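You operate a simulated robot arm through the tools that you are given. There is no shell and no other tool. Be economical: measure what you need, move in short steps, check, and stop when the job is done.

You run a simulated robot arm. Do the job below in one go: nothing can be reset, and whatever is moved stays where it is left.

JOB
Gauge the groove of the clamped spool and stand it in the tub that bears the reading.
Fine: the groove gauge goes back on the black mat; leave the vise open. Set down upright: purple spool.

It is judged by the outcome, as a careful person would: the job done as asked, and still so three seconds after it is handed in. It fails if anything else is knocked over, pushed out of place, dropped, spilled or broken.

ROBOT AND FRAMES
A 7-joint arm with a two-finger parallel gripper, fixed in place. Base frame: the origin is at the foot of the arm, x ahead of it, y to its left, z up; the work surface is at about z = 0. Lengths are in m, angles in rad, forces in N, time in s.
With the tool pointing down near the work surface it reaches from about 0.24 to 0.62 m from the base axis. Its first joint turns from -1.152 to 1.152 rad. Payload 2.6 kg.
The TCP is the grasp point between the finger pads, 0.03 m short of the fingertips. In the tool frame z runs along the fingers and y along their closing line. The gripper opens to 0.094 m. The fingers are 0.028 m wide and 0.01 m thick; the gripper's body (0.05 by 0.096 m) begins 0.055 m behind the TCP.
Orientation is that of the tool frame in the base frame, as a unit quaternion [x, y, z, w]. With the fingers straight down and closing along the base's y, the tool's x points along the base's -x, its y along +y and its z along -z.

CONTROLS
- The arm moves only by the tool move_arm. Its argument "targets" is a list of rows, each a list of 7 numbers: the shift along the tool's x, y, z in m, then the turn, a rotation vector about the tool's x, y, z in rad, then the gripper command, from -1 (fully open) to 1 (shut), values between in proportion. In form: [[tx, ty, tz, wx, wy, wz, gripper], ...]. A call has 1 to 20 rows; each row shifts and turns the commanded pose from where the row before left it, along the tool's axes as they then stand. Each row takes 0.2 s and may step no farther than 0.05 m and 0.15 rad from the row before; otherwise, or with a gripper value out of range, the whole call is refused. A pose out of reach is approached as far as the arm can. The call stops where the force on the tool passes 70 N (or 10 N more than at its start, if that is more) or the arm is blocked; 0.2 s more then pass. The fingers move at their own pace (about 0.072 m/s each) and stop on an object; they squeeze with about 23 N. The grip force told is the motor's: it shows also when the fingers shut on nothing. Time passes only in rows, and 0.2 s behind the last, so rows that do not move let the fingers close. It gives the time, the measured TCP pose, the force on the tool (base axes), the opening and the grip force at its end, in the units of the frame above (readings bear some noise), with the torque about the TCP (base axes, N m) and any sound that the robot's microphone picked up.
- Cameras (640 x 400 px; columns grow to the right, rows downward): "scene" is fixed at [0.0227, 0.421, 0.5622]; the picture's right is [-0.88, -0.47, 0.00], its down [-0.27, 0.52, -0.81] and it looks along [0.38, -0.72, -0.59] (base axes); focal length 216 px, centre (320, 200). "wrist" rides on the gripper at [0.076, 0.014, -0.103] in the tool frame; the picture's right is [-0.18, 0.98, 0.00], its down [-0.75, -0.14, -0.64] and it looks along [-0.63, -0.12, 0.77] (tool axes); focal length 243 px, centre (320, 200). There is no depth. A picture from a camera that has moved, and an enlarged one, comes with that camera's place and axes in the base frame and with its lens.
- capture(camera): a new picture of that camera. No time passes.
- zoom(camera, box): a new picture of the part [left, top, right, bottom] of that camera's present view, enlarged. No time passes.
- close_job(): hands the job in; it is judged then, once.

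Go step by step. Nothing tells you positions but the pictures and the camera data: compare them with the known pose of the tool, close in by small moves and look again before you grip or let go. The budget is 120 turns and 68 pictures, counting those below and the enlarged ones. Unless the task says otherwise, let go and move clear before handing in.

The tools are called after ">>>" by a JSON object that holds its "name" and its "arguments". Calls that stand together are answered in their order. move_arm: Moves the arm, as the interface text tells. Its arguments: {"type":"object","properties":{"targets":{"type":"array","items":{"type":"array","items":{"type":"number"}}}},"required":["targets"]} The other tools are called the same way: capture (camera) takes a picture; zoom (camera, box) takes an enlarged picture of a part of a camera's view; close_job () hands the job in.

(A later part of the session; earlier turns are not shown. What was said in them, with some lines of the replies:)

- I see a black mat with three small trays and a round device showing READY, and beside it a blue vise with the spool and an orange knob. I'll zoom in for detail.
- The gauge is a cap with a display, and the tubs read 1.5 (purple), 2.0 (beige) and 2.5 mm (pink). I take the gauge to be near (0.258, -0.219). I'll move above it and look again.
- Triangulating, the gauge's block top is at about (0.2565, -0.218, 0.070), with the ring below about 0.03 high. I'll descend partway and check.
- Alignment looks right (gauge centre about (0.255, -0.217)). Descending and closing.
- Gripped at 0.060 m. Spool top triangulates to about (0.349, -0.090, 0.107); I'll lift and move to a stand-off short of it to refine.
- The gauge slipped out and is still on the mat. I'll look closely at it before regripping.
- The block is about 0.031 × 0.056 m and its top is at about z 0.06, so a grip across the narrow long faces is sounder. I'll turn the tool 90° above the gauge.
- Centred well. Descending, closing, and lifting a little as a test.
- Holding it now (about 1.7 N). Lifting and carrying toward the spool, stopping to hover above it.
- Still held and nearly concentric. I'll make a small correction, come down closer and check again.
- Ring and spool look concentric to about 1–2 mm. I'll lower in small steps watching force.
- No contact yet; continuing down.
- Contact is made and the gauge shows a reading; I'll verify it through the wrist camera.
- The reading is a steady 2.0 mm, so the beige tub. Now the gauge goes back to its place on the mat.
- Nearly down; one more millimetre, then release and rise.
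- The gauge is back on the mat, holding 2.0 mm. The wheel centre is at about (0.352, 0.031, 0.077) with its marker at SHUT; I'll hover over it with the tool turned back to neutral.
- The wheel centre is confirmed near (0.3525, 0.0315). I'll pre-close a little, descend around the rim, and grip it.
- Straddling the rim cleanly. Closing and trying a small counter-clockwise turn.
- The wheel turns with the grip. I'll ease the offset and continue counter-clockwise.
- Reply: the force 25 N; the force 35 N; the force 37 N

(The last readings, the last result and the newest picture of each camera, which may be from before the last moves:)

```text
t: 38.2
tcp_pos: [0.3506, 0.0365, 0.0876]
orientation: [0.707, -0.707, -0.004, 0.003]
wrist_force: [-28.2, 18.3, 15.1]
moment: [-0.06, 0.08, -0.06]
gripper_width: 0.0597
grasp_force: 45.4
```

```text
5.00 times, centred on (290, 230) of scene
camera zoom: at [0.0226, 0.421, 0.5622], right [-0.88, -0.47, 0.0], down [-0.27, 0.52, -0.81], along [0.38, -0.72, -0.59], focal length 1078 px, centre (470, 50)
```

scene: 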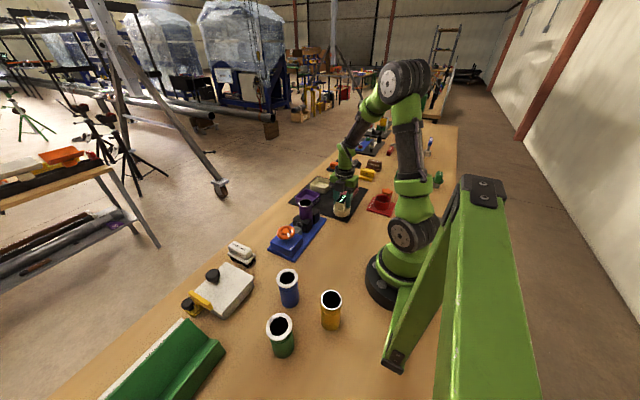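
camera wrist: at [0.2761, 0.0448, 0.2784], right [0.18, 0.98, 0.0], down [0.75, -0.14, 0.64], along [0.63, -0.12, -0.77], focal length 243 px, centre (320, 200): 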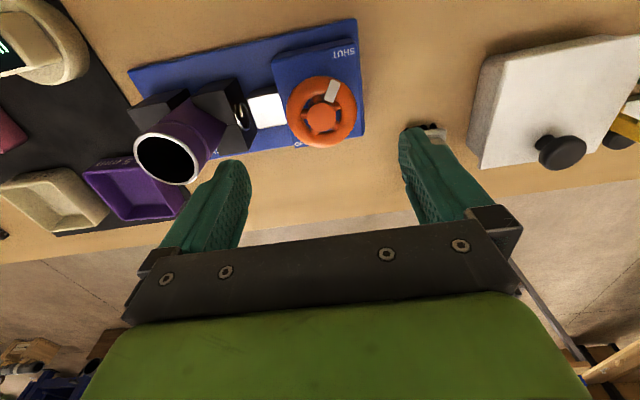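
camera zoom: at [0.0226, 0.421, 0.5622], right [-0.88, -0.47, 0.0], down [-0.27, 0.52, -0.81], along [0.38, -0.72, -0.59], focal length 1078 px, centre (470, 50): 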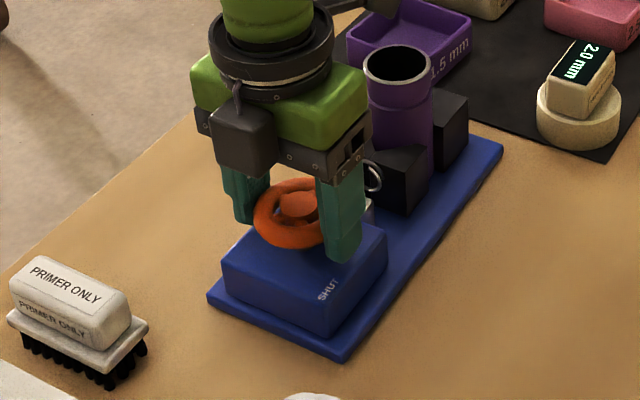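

The marker has gone about 90°. I'll release, rise, turn back 90° and look before regripping for the second half.

>>> {"name": "move_arm", "arguments": {"targets": [[0, 0, 0, 0, 0, 0, -0.6], [0, 0, 0, 0, 0, 0, -0.6], [0, 0, -0.03, 0, 0, 0, -0.6], [0, 0, -0.03, 0, 0, 0, -0.6], [0, 0, 0, 0, 0, 0.1428, -0.6], [0, 0, 0, 0, 0, 0.1428, -0.6], [0, 0, 0, 0, 0, 0.1428, -0.6], [0, 0, 0, 0, 0, 0.1428, -0.6], [0, 0, 0, 0, 0, 0.1428, -0.6], [0, 0, 0, 0, 0, 0.1428, -0.6], [0, 0, 0, 0, 0, 0.1428, -0.6], [0, 0, 0, 0, 0, 0.1428, -0.6], [0, 0, 0, 0, 0, 0.1428, -0.6], [0, 0, 0, 0, 0, 0.1428, -0.6], [0, 0, 0, 0, 0, 0.1428, -0.6], [0, 0, 0, 0, 0, 0, -0.6]]}}

>>> {"name": "capture", "arguments": {"camera": "wrist"}}

>>> {"name": "zoom", "arguments": {"camera": "scene", "box": [240, 190, 340, 270]}}

```text
t: 41.6
tcp_pos: [0.3527, 0.0341, 0.1476]
orientation: [0.001, 1.0, 0.0, 0.0]
wrist_force: [0.3, 0.2, 0.3]
moment: [0.02, 0.03, 0.01]
gripper_width: 0.0751
grasp_force: 0.1
```

```text
28 pictures are left
camera wrist: at [0.2765, 0.0487, 0.2517], right [0.19, 0.98, 0.0], down [0.75, -0.14, 0.64], along [0.63, -0.12, -0.77], focal length 243 px, centre (320, 200)
```

wrist: 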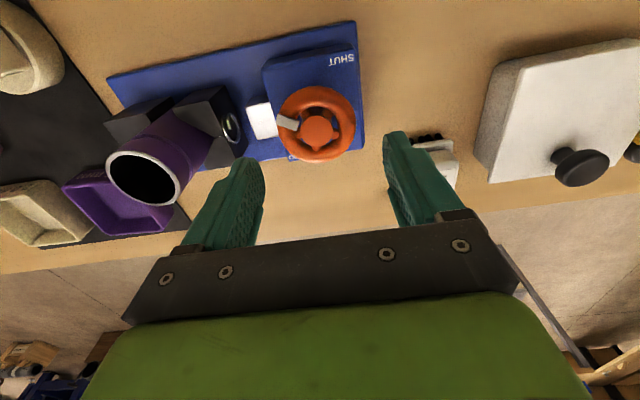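

```text
5.00 times, centred on (290, 230) of scene
camera zoom: at [0.0227, 0.421, 0.5622], right [-0.88, -0.47, 0.0], down [-0.27, 0.52, -0.81], along [0.38, -0.72, -0.59], focal length 1078 px, centre (470, 50)
```

zoom: 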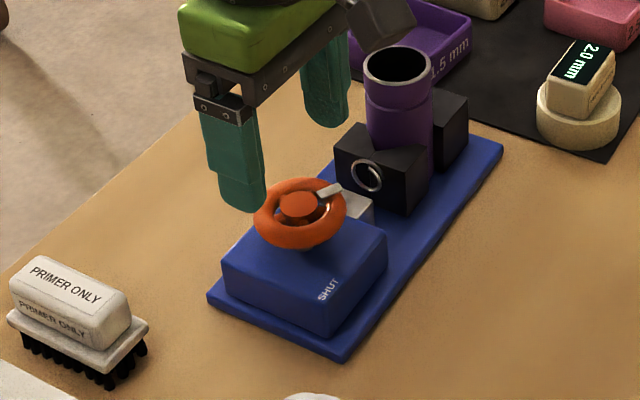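

Marker has moved to about halfway to OPEN; jaws still shut. Regripping for the second stroke.

>>> {"name": "move_arm", "arguments": {"targets": [[0.0005, -0.001, 0.03, 0, 0, 0, -0.6], [0, 0, 0.03, 0, 0, 0, -0.6], [0, 0, 0, 0, 0, 0, -0.6], [0, 0, 0, 0, 0, 0, 1], [0, 0, 0, 0, 0, 0, 1], [0, 0, 0, 0, 0, 0, 1]]}}

>>> {"name": "move_arm", "arguments": {"targets": [[0, 0, 0, 0, 0, -0.12, 1], [0, 0, 0, 0, 0, -0.12, 1], [0, 0, 0, 0, 0, -0.12, 1], [0, 0, 0, 0, 0, -0.12, 1], [0, 0, 0, 0, 0, -0.12, 1], [0, 0, 0, 0, 0, -0.12, 1], [0, 0, 0, 0, 0, 0, 1]]}}

>>> {"name": "move_arm", "arguments": {"targets": [[0, 0, 0, 0, 0, -0.12, 1], [0, 0, 0, 0, 0, -0.12, 1], [0, 0, 0, 0, 0, -0.12, 1], [0, 0, 0, 0, 0, -0.12, 1], [0, 0, 0, 0, 0, -0.12, 1], [0, 0, 0, 0, 0, -0.12, 1], [0, 0, 0, 0, 0, 0, 1]]}}

>>> {"name": "zoom", "arguments": {"camera": "scene", "box": [240, 190, 340, 270]}}

```text
t: 43.0
tcp_pos: [0.3512, 0.0333, 0.0864]
orientation: [0.001, 1.0, 0.0, 0.001]
wrist_force: [1.1, -13.8, -7.8]
moment: [0.33, -1.03, -0.01]
gripper_width: 0.0596
grasp_force: 45.2
```

```text
t: 44.6
tcp_pos: [0.3515, 0.0341, 0.0879]
orientation: [-0.354, 0.935, 0.0, 0.0]
wrist_force: [14.3, -8.4, -20.5]
moment: [-0.05, 0.86, 0.07]
gripper_width: 0.0599
grasp_force: 44.8
```

```text
t: 46.2
tcp_pos: [0.3494, 0.0341, 0.0881]
orientation: [-0.661, 0.75, 0.003, -0.001]
wrist_force: [-21.0, 1.0, 6.1]
moment: [-0.73, -0.1, 0.07]
gripper_width: 0.0598
grasp_force: 44.8
```

```text
5.00 times, centred on (290, 230) of scene
camera zoom: at [0.0227, 0.421, 0.5622], right [-0.88, -0.47, 0.0], down [-0.27, 0.52, -0.81], along [0.38, -0.72, -0.59], focal length 1078 px, centre (470, 50)
```

zoom: 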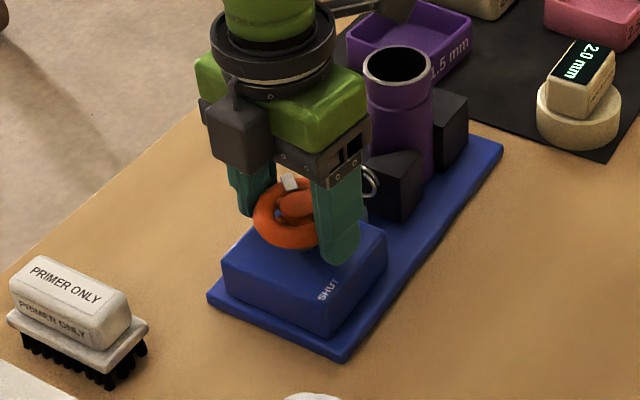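

The marker is nearing OPEN and the jaw begins to back off. Continuing a little.

>>> {"name": "move_arm", "arguments": {"targets": [[0, 0, 0, 0, 0, -0.1, 1], [0, 0, 0, 0, 0, -0.1, 1], [0, 0, 0, 0, 0, -0.1, 1], [0, 0, 0, 0, 0, 0, 1]]}}

>>> {"name": "zoom", "arguments": {"camera": "scene", "box": [240, 190, 340, 270]}}

```text
t: 47.2
tcp_pos: [0.3501, 0.0347, 0.0876]
orientation: [0.765, -0.644, -0.004, 0.002]
wrist_force: [-28.1, 4.0, 13.3]
moment: [-0.36, -0.33, 0.01]
gripper_width: 0.0598
grasp_force: 45.1
```

```text
5.00 times, centred on (290, 230) of scene
camera zoom: at [0.0226, 0.421, 0.5622], right [-0.88, -0.47, 0.0], down [-0.27, 0.52, -0.81], along [0.38, -0.72, -0.59], focal length 1078 px, centre (470, 50)
```

zoom: 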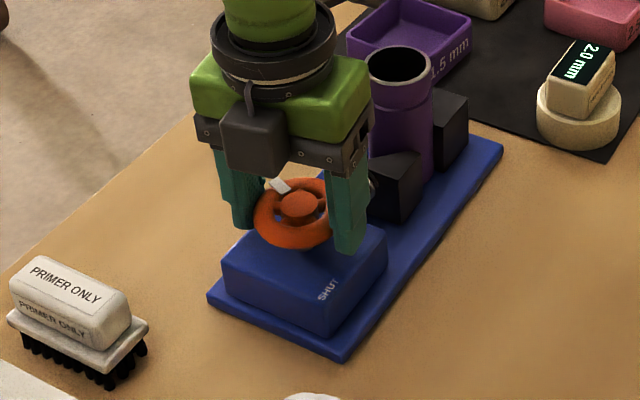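

The marker now points opposite SHUT. Releasing, rising, and inspecting the jaws.

>>> {"name": "move_arm", "arguments": {"targets": [[0, 0, 0, 0, 0, 0, -0.6], [0, 0, 0, 0, 0, 0, -0.6], [0, 0, -0.03, 0, 0, 0, -0.6], [0, 0, -0.04, 0, 0, 0, -0.6], [0, 0, -0.05, 0, 0, 0, -0.6], [0, 0, 0, 0, 0, 0.15, -1], [0, 0, 0, 0, 0, 0.15, -1], [0, 0, 0, 0, 0, 0.15, -1], [0, 0, 0, 0, 0, 0.15, -1], [0, 0, 0, 0, 0, 0.15, -1], [0, 0, 0, 0, 0, 0.15, -1], [0, 0, 0, 0, 0, 0.15, -1], [0, 0, 0, 0, 0, 0.15, -1], [0, 0, 0, 0, 0, 0.15, -1], [0, 0, 0, 0, 0, 0.15, -1], [0, 0, 0, 0, 0, 0.15, -1], [0, 0, 0, 0, 0, 0.091, -1], [0, 0, 0, 0, 0, 0, -1]]}}

>>> {"name": "capture", "arguments": {"camera": "wrist"}}

>>> {"name": "zoom", "arguments": {"camera": "scene", "box": [240, 190, 340, 270]}}

```text
t: 51.0
tcp_pos: [0.3521, 0.0332, 0.2082]
orientation: [0.0, 1.0, 0.0, 0.0]
wrist_force: [1.8, 0.1, 0.2]
moment: [0.01, 0.02, -0.01]
gripper_width: 0.0938
grasp_force: 0.0
```

```text
24 pictures are left
camera wrist: at [0.2763, 0.0477, 0.3113], right [0.18, 0.98, 0.0], down [0.75, -0.14, 0.64], along [0.63, -0.12, -0.77], focal length 243 px, centre (320, 200)
```

wrist: 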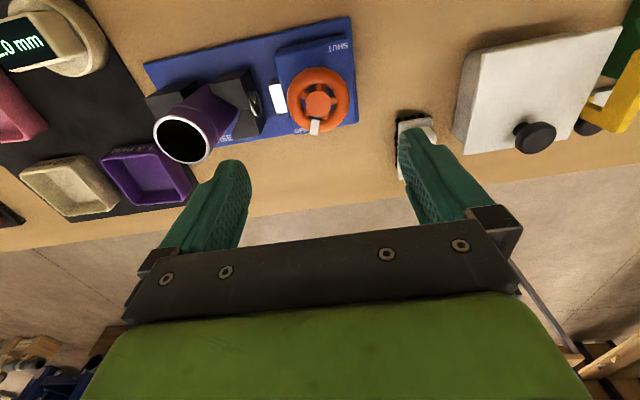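

```text
5.00 times, centred on (290, 230) of scene
camera zoom: at [0.0227, 0.421, 0.5622], right [-0.88, -0.47, 0.0], down [-0.27, 0.52, -0.81], along [0.38, -0.72, -0.59], focal length 1078 px, centre (470, 50)
```

zoom: 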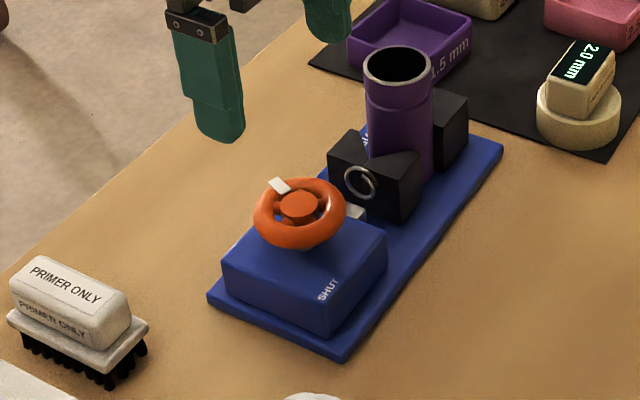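

The jaw has backed off about 9 mm and the spool stands upright. Moving over the spool at (0.351, -0.091), tips still above its rim.

>>> {"name": "move_arm", "arguments": {"targets": [[0, -0.042, 0, 0, 0, 0, -1], [0, -0.042, 0, 0, 0, 0, -1], [0.001, -0.0405, 0, 0, 0, 0, -1], [0, 0, 0.03, 0, 0, 0, -1], [0, 0, 0.02, 0, 0, 0, -1], [0, 0, 0, 0, 0, 0, -1]]}}

>>> {"name": "capture", "arguments": {"camera": "wrist"}}

>>> {"name": "zoom", "arguments": {"camera": "scene", "box": [250, 150, 350, 240]}}

```text
t: 52.4
tcp_pos: [0.3522, -0.0903, 0.1588]
orientation: [-0.001, 1.0, 0.0, 0.0]
wrist_force: [-0.7, 0.0, -0.3]
moment: [0.01, 0.0, -0.03]
gripper_width: 0.0941
grasp_force: 0.0
```

```text
22 pictures are left
camera wrist: at [0.2746, -0.0767, 0.2618], right [0.18, 0.98, 0.0], down [0.75, -0.14, 0.64], along [0.63, -0.12, -0.77], focal length 243 px, centre (320, 200)
```

wrist: 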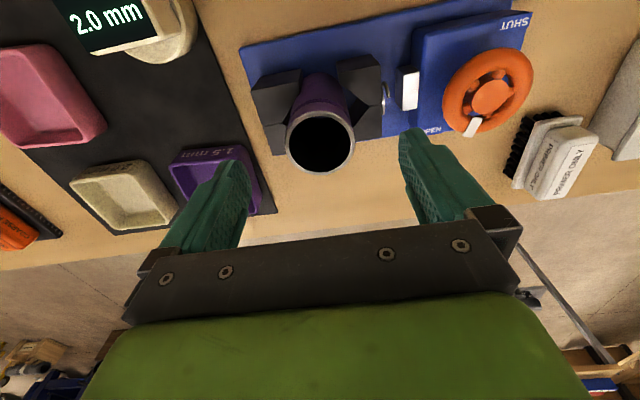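

```text
4.44 times, centred on (300, 195) of scene
camera zoom: at [0.0227, 0.421, 0.5622], right [-0.88, -0.47, 0.0], down [-0.27, 0.52, -0.81], along [0.38, -0.72, -0.59], focal length 958 px, centre (409, 222)
```

zoom: 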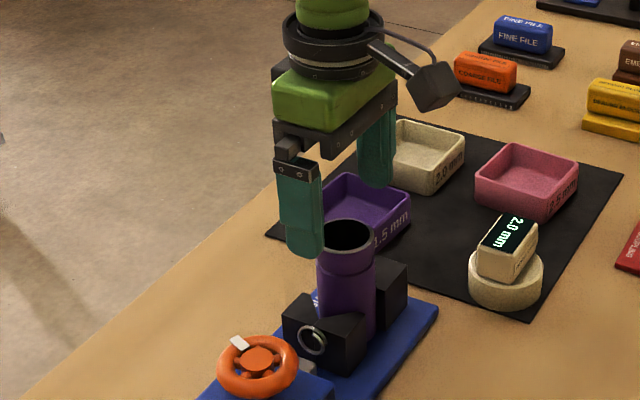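

Well centred over the spool. Descending, gripping, and test lifting.

>>> {"name": "move_arm", "arguments": {"targets": [[0, 0, 0.03, 0, 0, 0, -1], [0, -0.001, 0.03, 0, 0, 0, -1], [0, 0, 0, 0, 0, 0, -1], [0, 0, 0, 0, 0, 0, 1], [0, 0, 0, 0, 0, 0, 1], [0, 0, 0, 0, 0, 0, 1], [0, 0, 0, 0, 0, 0, 1]]}}

>>> {"name": "move_arm", "arguments": {"targets": [[0, 0, -0.005, 0, 0, 0, 1], [0, 0, -0.01, 0, 0, 0, 1], [0, 0, 0, 0, 0, 0, 1]]}}

>>> {"name": "zoom", "arguments": {"camera": "scene", "box": [250, 150, 350, 240]}}

```text
t: 54.0
tcp_pos: [0.3504, -0.0898, 0.0976]
orientation: [-0.001, 1.0, 0.0, 0.0]
wrist_force: [0.3, -1.0, 0.1]
moment: [-0.05, -0.02, 0.0]
gripper_width: 0.0471
grasp_force: 23.4
```

```text
t: 54.8
tcp_pos: [0.3498, -0.0916, 0.1119]
orientation: [-0.001, 1.0, 0.0, 0.0]
wrist_force: [1.3, 1.8, -3.1]
moment: [0.09, -0.03, -0.06]
gripper_width: 0.0472
grasp_force: 23.3
```

```text
4.44 times, centred on (300, 195) of scene
camera zoom: at [0.0227, 0.421, 0.5622], right [-0.88, -0.47, 0.0], down [-0.27, 0.52, -0.81], along [0.38, -0.72, -0.59], focal length 958 px, centre (409, 222)
```

zoom: 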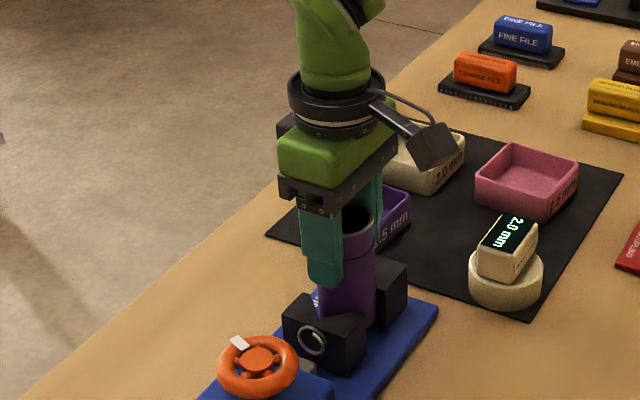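

The spool lifts freely (about 3 N). Raising it clear and carrying it toward the beige 2.0 mm tub.

>>> {"name": "move_arm", "arguments": {"targets": [[0, 0, -0.02, 0, 0, 0, 1], [0, 0, -0.03, 0, 0, 0, 1], [0, 0, -0.03, 0, 0, 0, 1], [0, 0, -0.03, 0, 0, 0, 1], [-0.0106, -0.032, 0, 0, 0, 0, 1], [-0.0106, -0.032, 0, 0, 0, 0, 1], [-0.0106, -0.032, 0, 0, 0, 0, 1], [-0.0106, -0.032, 0, 0, 0, 0, 1], [-0.0106, -0.032, 0, 0, 0, 0, 1], [-0.0106, -0.032, 0, 0, 0, 0, 1], [0, 0, 0, 0, 0, 0, 1]]}}

>>> {"name": "capture", "arguments": {"camera": "wrist"}}

>>> {"name": "zoom", "arguments": {"camera": "scene", "box": [250, 120, 390, 240]}}

```text
t: 57.2
tcp_pos: [0.4133, -0.2828, 0.2234]
orientation: [-0.001, 1.0, -0.001, 0.0]
wrist_force: [0.9, -0.5, -3.8]
moment: [0.01, -0.03, 0.01]
gripper_width: 0.047
grasp_force: 22.9
```

```text
19 pictures are left
camera wrist: at [0.3387, -0.2689, 0.3263], right [0.18, 0.98, 0.0], down [0.75, -0.14, 0.64], along [0.63, -0.12, -0.77], focal length 243 px, centre (320, 200)
```

wrist: 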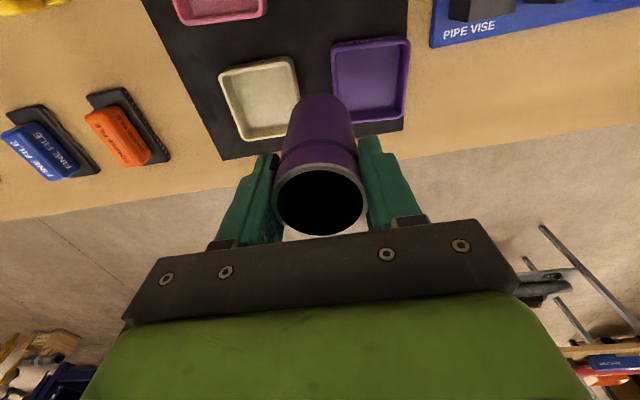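

```text
3.33 times, centred on (320, 180) of scene
camera zoom: at [0.0227, 0.421, 0.5622], right [-0.88, -0.47, 0.0], down [-0.27, 0.52, -0.81], along [0.38, -0.72, -0.59], focal length 719 px, centre (320, 267)
```

zoom: 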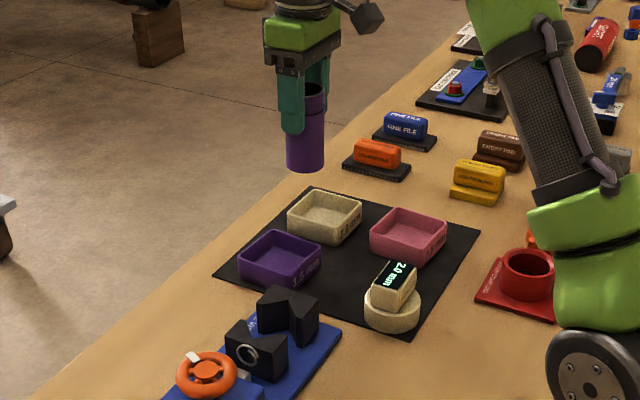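

Tub centre computes to about (0.423, -0.354), rim about 0.08 m wide. Moving above it and partly down.

>>> {"name": "move_arm", "arguments": {"targets": [[-0.005, -0.036, 0, 0, 0, 0, 1], [-0.005, -0.035, 0, 0, 0, 0, 1], [0, 0, 0.03, 0, 0, 0, 1], [0, 0, 0.03, 0, 0, 0, 1], [0, 0, 0.015, 0, 0, 0, 1], [0, 0, 0, 0, 0, 0, 1]]}}

>>> {"name": "zoom", "arguments": {"camera": "scene", "box": [280, 130, 370, 210]}}

>>> {"name": "capture", "arguments": {"camera": "wrist"}}

```text
t: 58.6
tcp_pos: [0.4233, -0.354, 0.1471]
orientation: [0.0, 1.0, 0.0, 0.0]
wrist_force: [0.0, -0.7, -2.6]
moment: [-0.02, 0.02, -0.01]
gripper_width: 0.047
grasp_force: 23.2
```

```text
5.00 times, centred on (325, 170) of scene
camera zoom: at [0.0227, 0.421, 0.5622], right [-0.88, -0.47, 0.0], down [-0.27, 0.52, -0.81], along [0.38, -0.72, -0.59], focal length 1078 px, centre (295, 350)
```

zoom: 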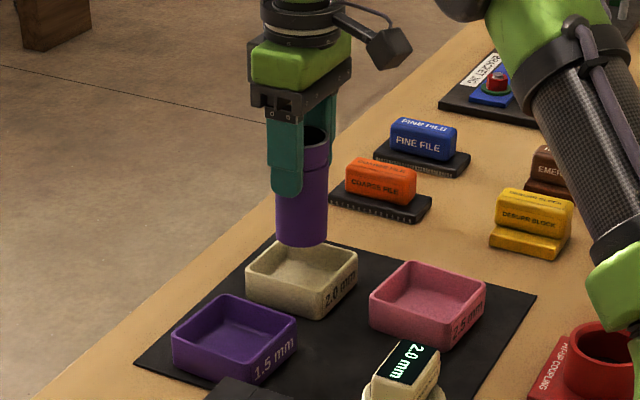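

```text
16 pictures are left
camera wrist: at [0.3484, -0.3398, 0.2512], right [0.18, 0.98, 0.0], down [0.75, -0.14, 0.64], along [0.63, -0.12, -0.77], focal length 243 px, centre (320, 200)
```

wrist: 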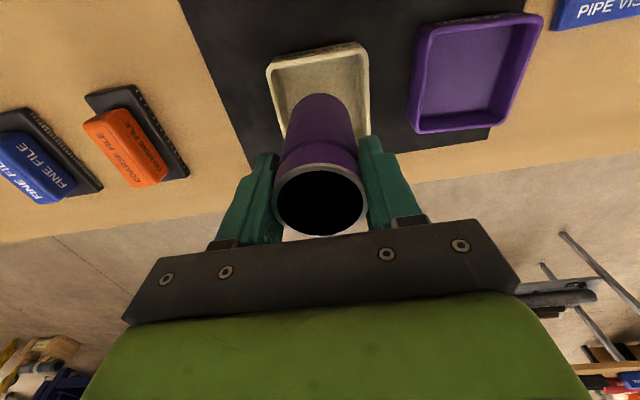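

Aligned over the tub's middle. Lowering, then feeling for the floor.

>>> {"name": "move_arm", "arguments": {"targets": [[0, 0, 0.015, 0, 0, 0, 1], [0, 0, 0.015, 0, 0, 0, 1], [0, 0, 0.01, 0, 0, 0, 1], [0, 0, 0, 0, 0, 0, 1]]}}

>>> {"name": "move_arm", "arguments": {"targets": [[0, 0, 0.004, 0, 0, 0, 1], [0, 0, 0, 0, 0, 0, 1]]}}

>>> {"name": "zoom", "arguments": {"camera": "scene", "box": [280, 130, 370, 210]}}

```text
t: 59.6
tcp_pos: [0.4242, -0.3553, 0.1066]
orientation: [0.0, 1.0, 0.0, -0.001]
wrist_force: [0.0, 0.2, -3.2]
moment: [-0.03, -0.01, 0.01]
gripper_width: 0.0471
grasp_force: 23.1
```

```text
t: 60.2
tcp_pos: [0.4249, -0.3531, 0.1032]
orientation: [-0.001, 1.0, 0.0, -0.001]
wrist_force: [-0.5, 0.1, -2.5]
moment: [-0.03, 0.04, 0.03]
gripper_width: 0.0469
grasp_force: 22.8
```

```text
5.00 times, centred on (325, 170) of scene
camera zoom: at [0.0227, 0.421, 0.5622], right [-0.88, -0.47, 0.0], down [-0.27, 0.52, -0.81], along [0.38, -0.72, -0.59], focal length 1078 px, centre (295, 350)
```

zoom: 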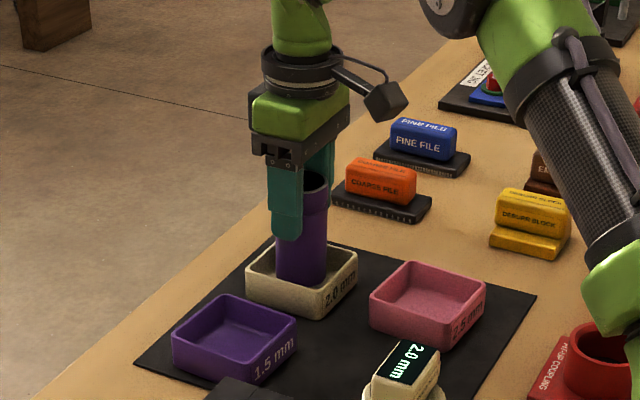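

Inside the tub; continuing down in small steps.

>>> {"name": "move_arm", "arguments": {"targets": [[0, 0, 0.003, 0, 0, 0, 1], [0, 0, 0, 0, 0, 0, 1]]}}

>>> {"name": "move_arm", "arguments": {"targets": [[0, 0, 0.002, 0, 0, 0, 1], [0, 0, 0, 0, 0, 0, 1]]}}

>>> {"name": "move_arm", "arguments": {"targets": [[0, 0, 0.002, 0, 0, 0, 1], [0, 0, 0, 0, 0, 0, 1]]}}

```text
t: 60.8
tcp_pos: [0.4245, -0.3538, 0.1001]
orientation: [0.0, 1.0, 0.001, 0.0]
wrist_force: [0.3, 0.1, -2.5]
moment: [0.02, 0.0, 0.01]
gripper_width: 0.047
grasp_force: 22.5
```

```text
t: 61.4
tcp_pos: [0.4252, -0.3553, 0.0992]
orientation: [0.001, 1.0, 0.0, 0.0]
wrist_force: [0.0, -0.4, -3.1]
moment: [0.01, 0.02, 0.0]
gripper_width: 0.0472
grasp_force: 22.7
```

```text
t: 62.0
tcp_pos: [0.426, -0.3543, 0.0966]
orientation: [0.0, 1.0, 0.0, 0.0]
wrist_force: [0.1, 0.3, -2.3]
moment: [0.03, -0.01, 0.02]
gripper_width: 0.0471
grasp_force: 23.0
```

>>> {"name": "move_arm", "arguments": {"targets": [[0, 0, 0.002, 0, 0, 0, 1], [0, 0, 0, 0, 0, 0, 1]]}}

>>> {"name": "move_arm", "arguments": {"targets": [[0, 0, 0.002, 0, 0, 0, 1], [0, 0, 0, 0, 0, 0, 1]]}}

```text
t: 62.6
tcp_pos: [0.4248, -0.3552, 0.0942]
orientation: [-0.001, 1.0, 0.001, 0.0]
wrist_force: [0.8, 0.9, -3.4]
moment: [-0.05, 0.0, 0.02]
gripper_width: 0.0468
grasp_force: 23.2
```

```text
t: 63.2
tcp_pos: [0.4263, -0.3541, 0.0942]
orientation: [0.001, 1.0, -0.001, 0.001]
wrist_force: [-3.1, 2.1, 8.9]
moment: [0.21, 0.5, -0.03]
gripper_width: 0.0469
grasp_force: 23.2
```

It rests on the tub floor (about 9 N contact). Relieving slightly, then opening and rising.

>>> {"name": "move_arm", "arguments": {"targets": [[0, 0, -0.001, 0, 0, 0, 1], [0, 0, 0, 0, 0, 0, -0.2], [0, 0, 0, 0, 0, 0, -0.6], [0, 0, 0, 0, 0, 0, -1], [0, 0, 0, 0, 0, 0, -1], [0, 0, -0.02, 0, 0, 0, -1], [0, 0, -0.04, 0, 0, 0, -1], [0, 0, -0.05, 0, 0, 0, -1], [0, 0, -0.04, 0, 0, 0, -1], [0, 0, 0, 0, 0, 0, -1]]}}

>>> {"name": "capture", "arguments": {"camera": "wrist"}}

>>> {"name": "zoom", "arguments": {"camera": "scene", "box": [240, 130, 380, 260]}}

```text
t: 65.4
tcp_pos: [0.4243, -0.3557, 0.2418]
orientation: [0.0, 1.0, 0.0, 0.0]
wrist_force: [-0.1, 0.0, 0.2]
moment: [0.04, 0.03, 0.03]
gripper_width: 0.0942
grasp_force: 0.1
```

```text
14 pictures are left
camera wrist: at [0.3485, -0.3421, 0.3455], right [0.18, 0.98, 0.0], down [0.75, -0.14, 0.64], along [0.63, -0.12, -0.77], focal length 243 px, centre (320, 200)
```

wrist: 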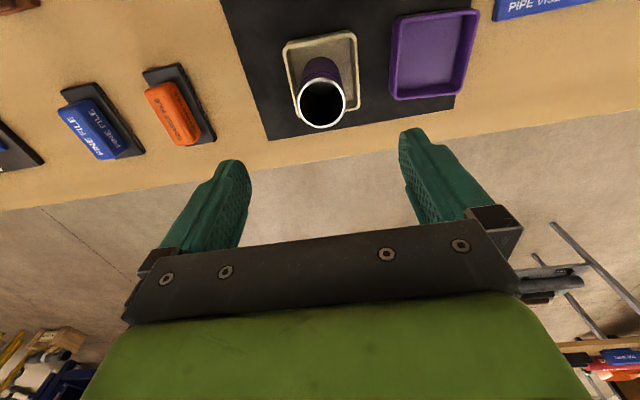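

```text
3.08 times, centred on (310, 195) of scene
camera zoom: at [0.0227, 0.421, 0.5622], right [-0.88, -0.47, 0.0], down [-0.27, 0.52, -0.81], along [0.38, -0.72, -0.59], focal length 664 px, centre (351, 215)
```

zoom: 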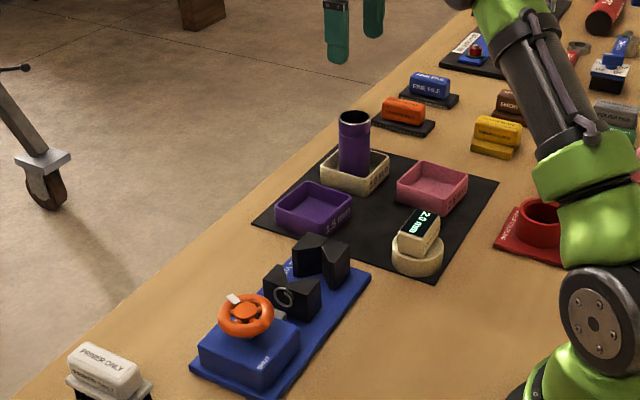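

The spool stands in the 2.0 mm tub. One last check on the gauge's position on the mat.

>>> {"name": "zoom", "arguments": {"camera": "scene", "box": [300, 160, 380, 230]}}

```text
5.71 times, centred on (340, 195) of scene
camera zoom: at [0.0227, 0.421, 0.5622], right [-0.88, -0.47, 0.0], down [-0.27, 0.52, -0.81], along [0.38, -0.72, -0.59], focal length 1232 px, centre (206, 229)
```

zoom: 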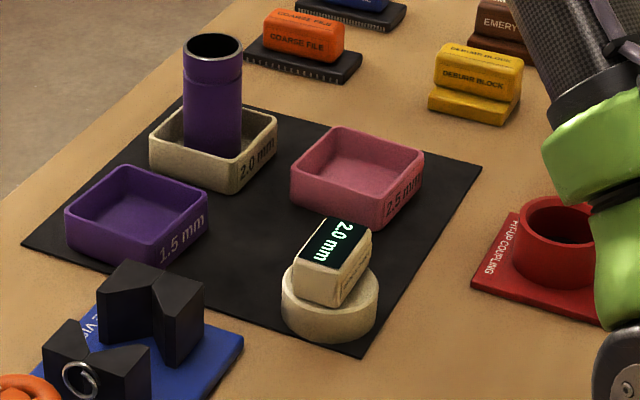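

The gauge is fully on the mat, the vise is open and the spool is upright in the 2.0 mm tub, so I'm handing in.

>>> {"name": "close_job", "arguments": {}}

```text
The job is handed in.
```

The groove gauge read 2.0 mm, so the purple spool now stands upright in the beige 2.0 mm tub. The gauge is back on the black mat and the vise is left open.

My first grip on the gauge slipped, which turned and shifted it slightly on the mat. It stayed upright, and I regripped it before taking the reading.
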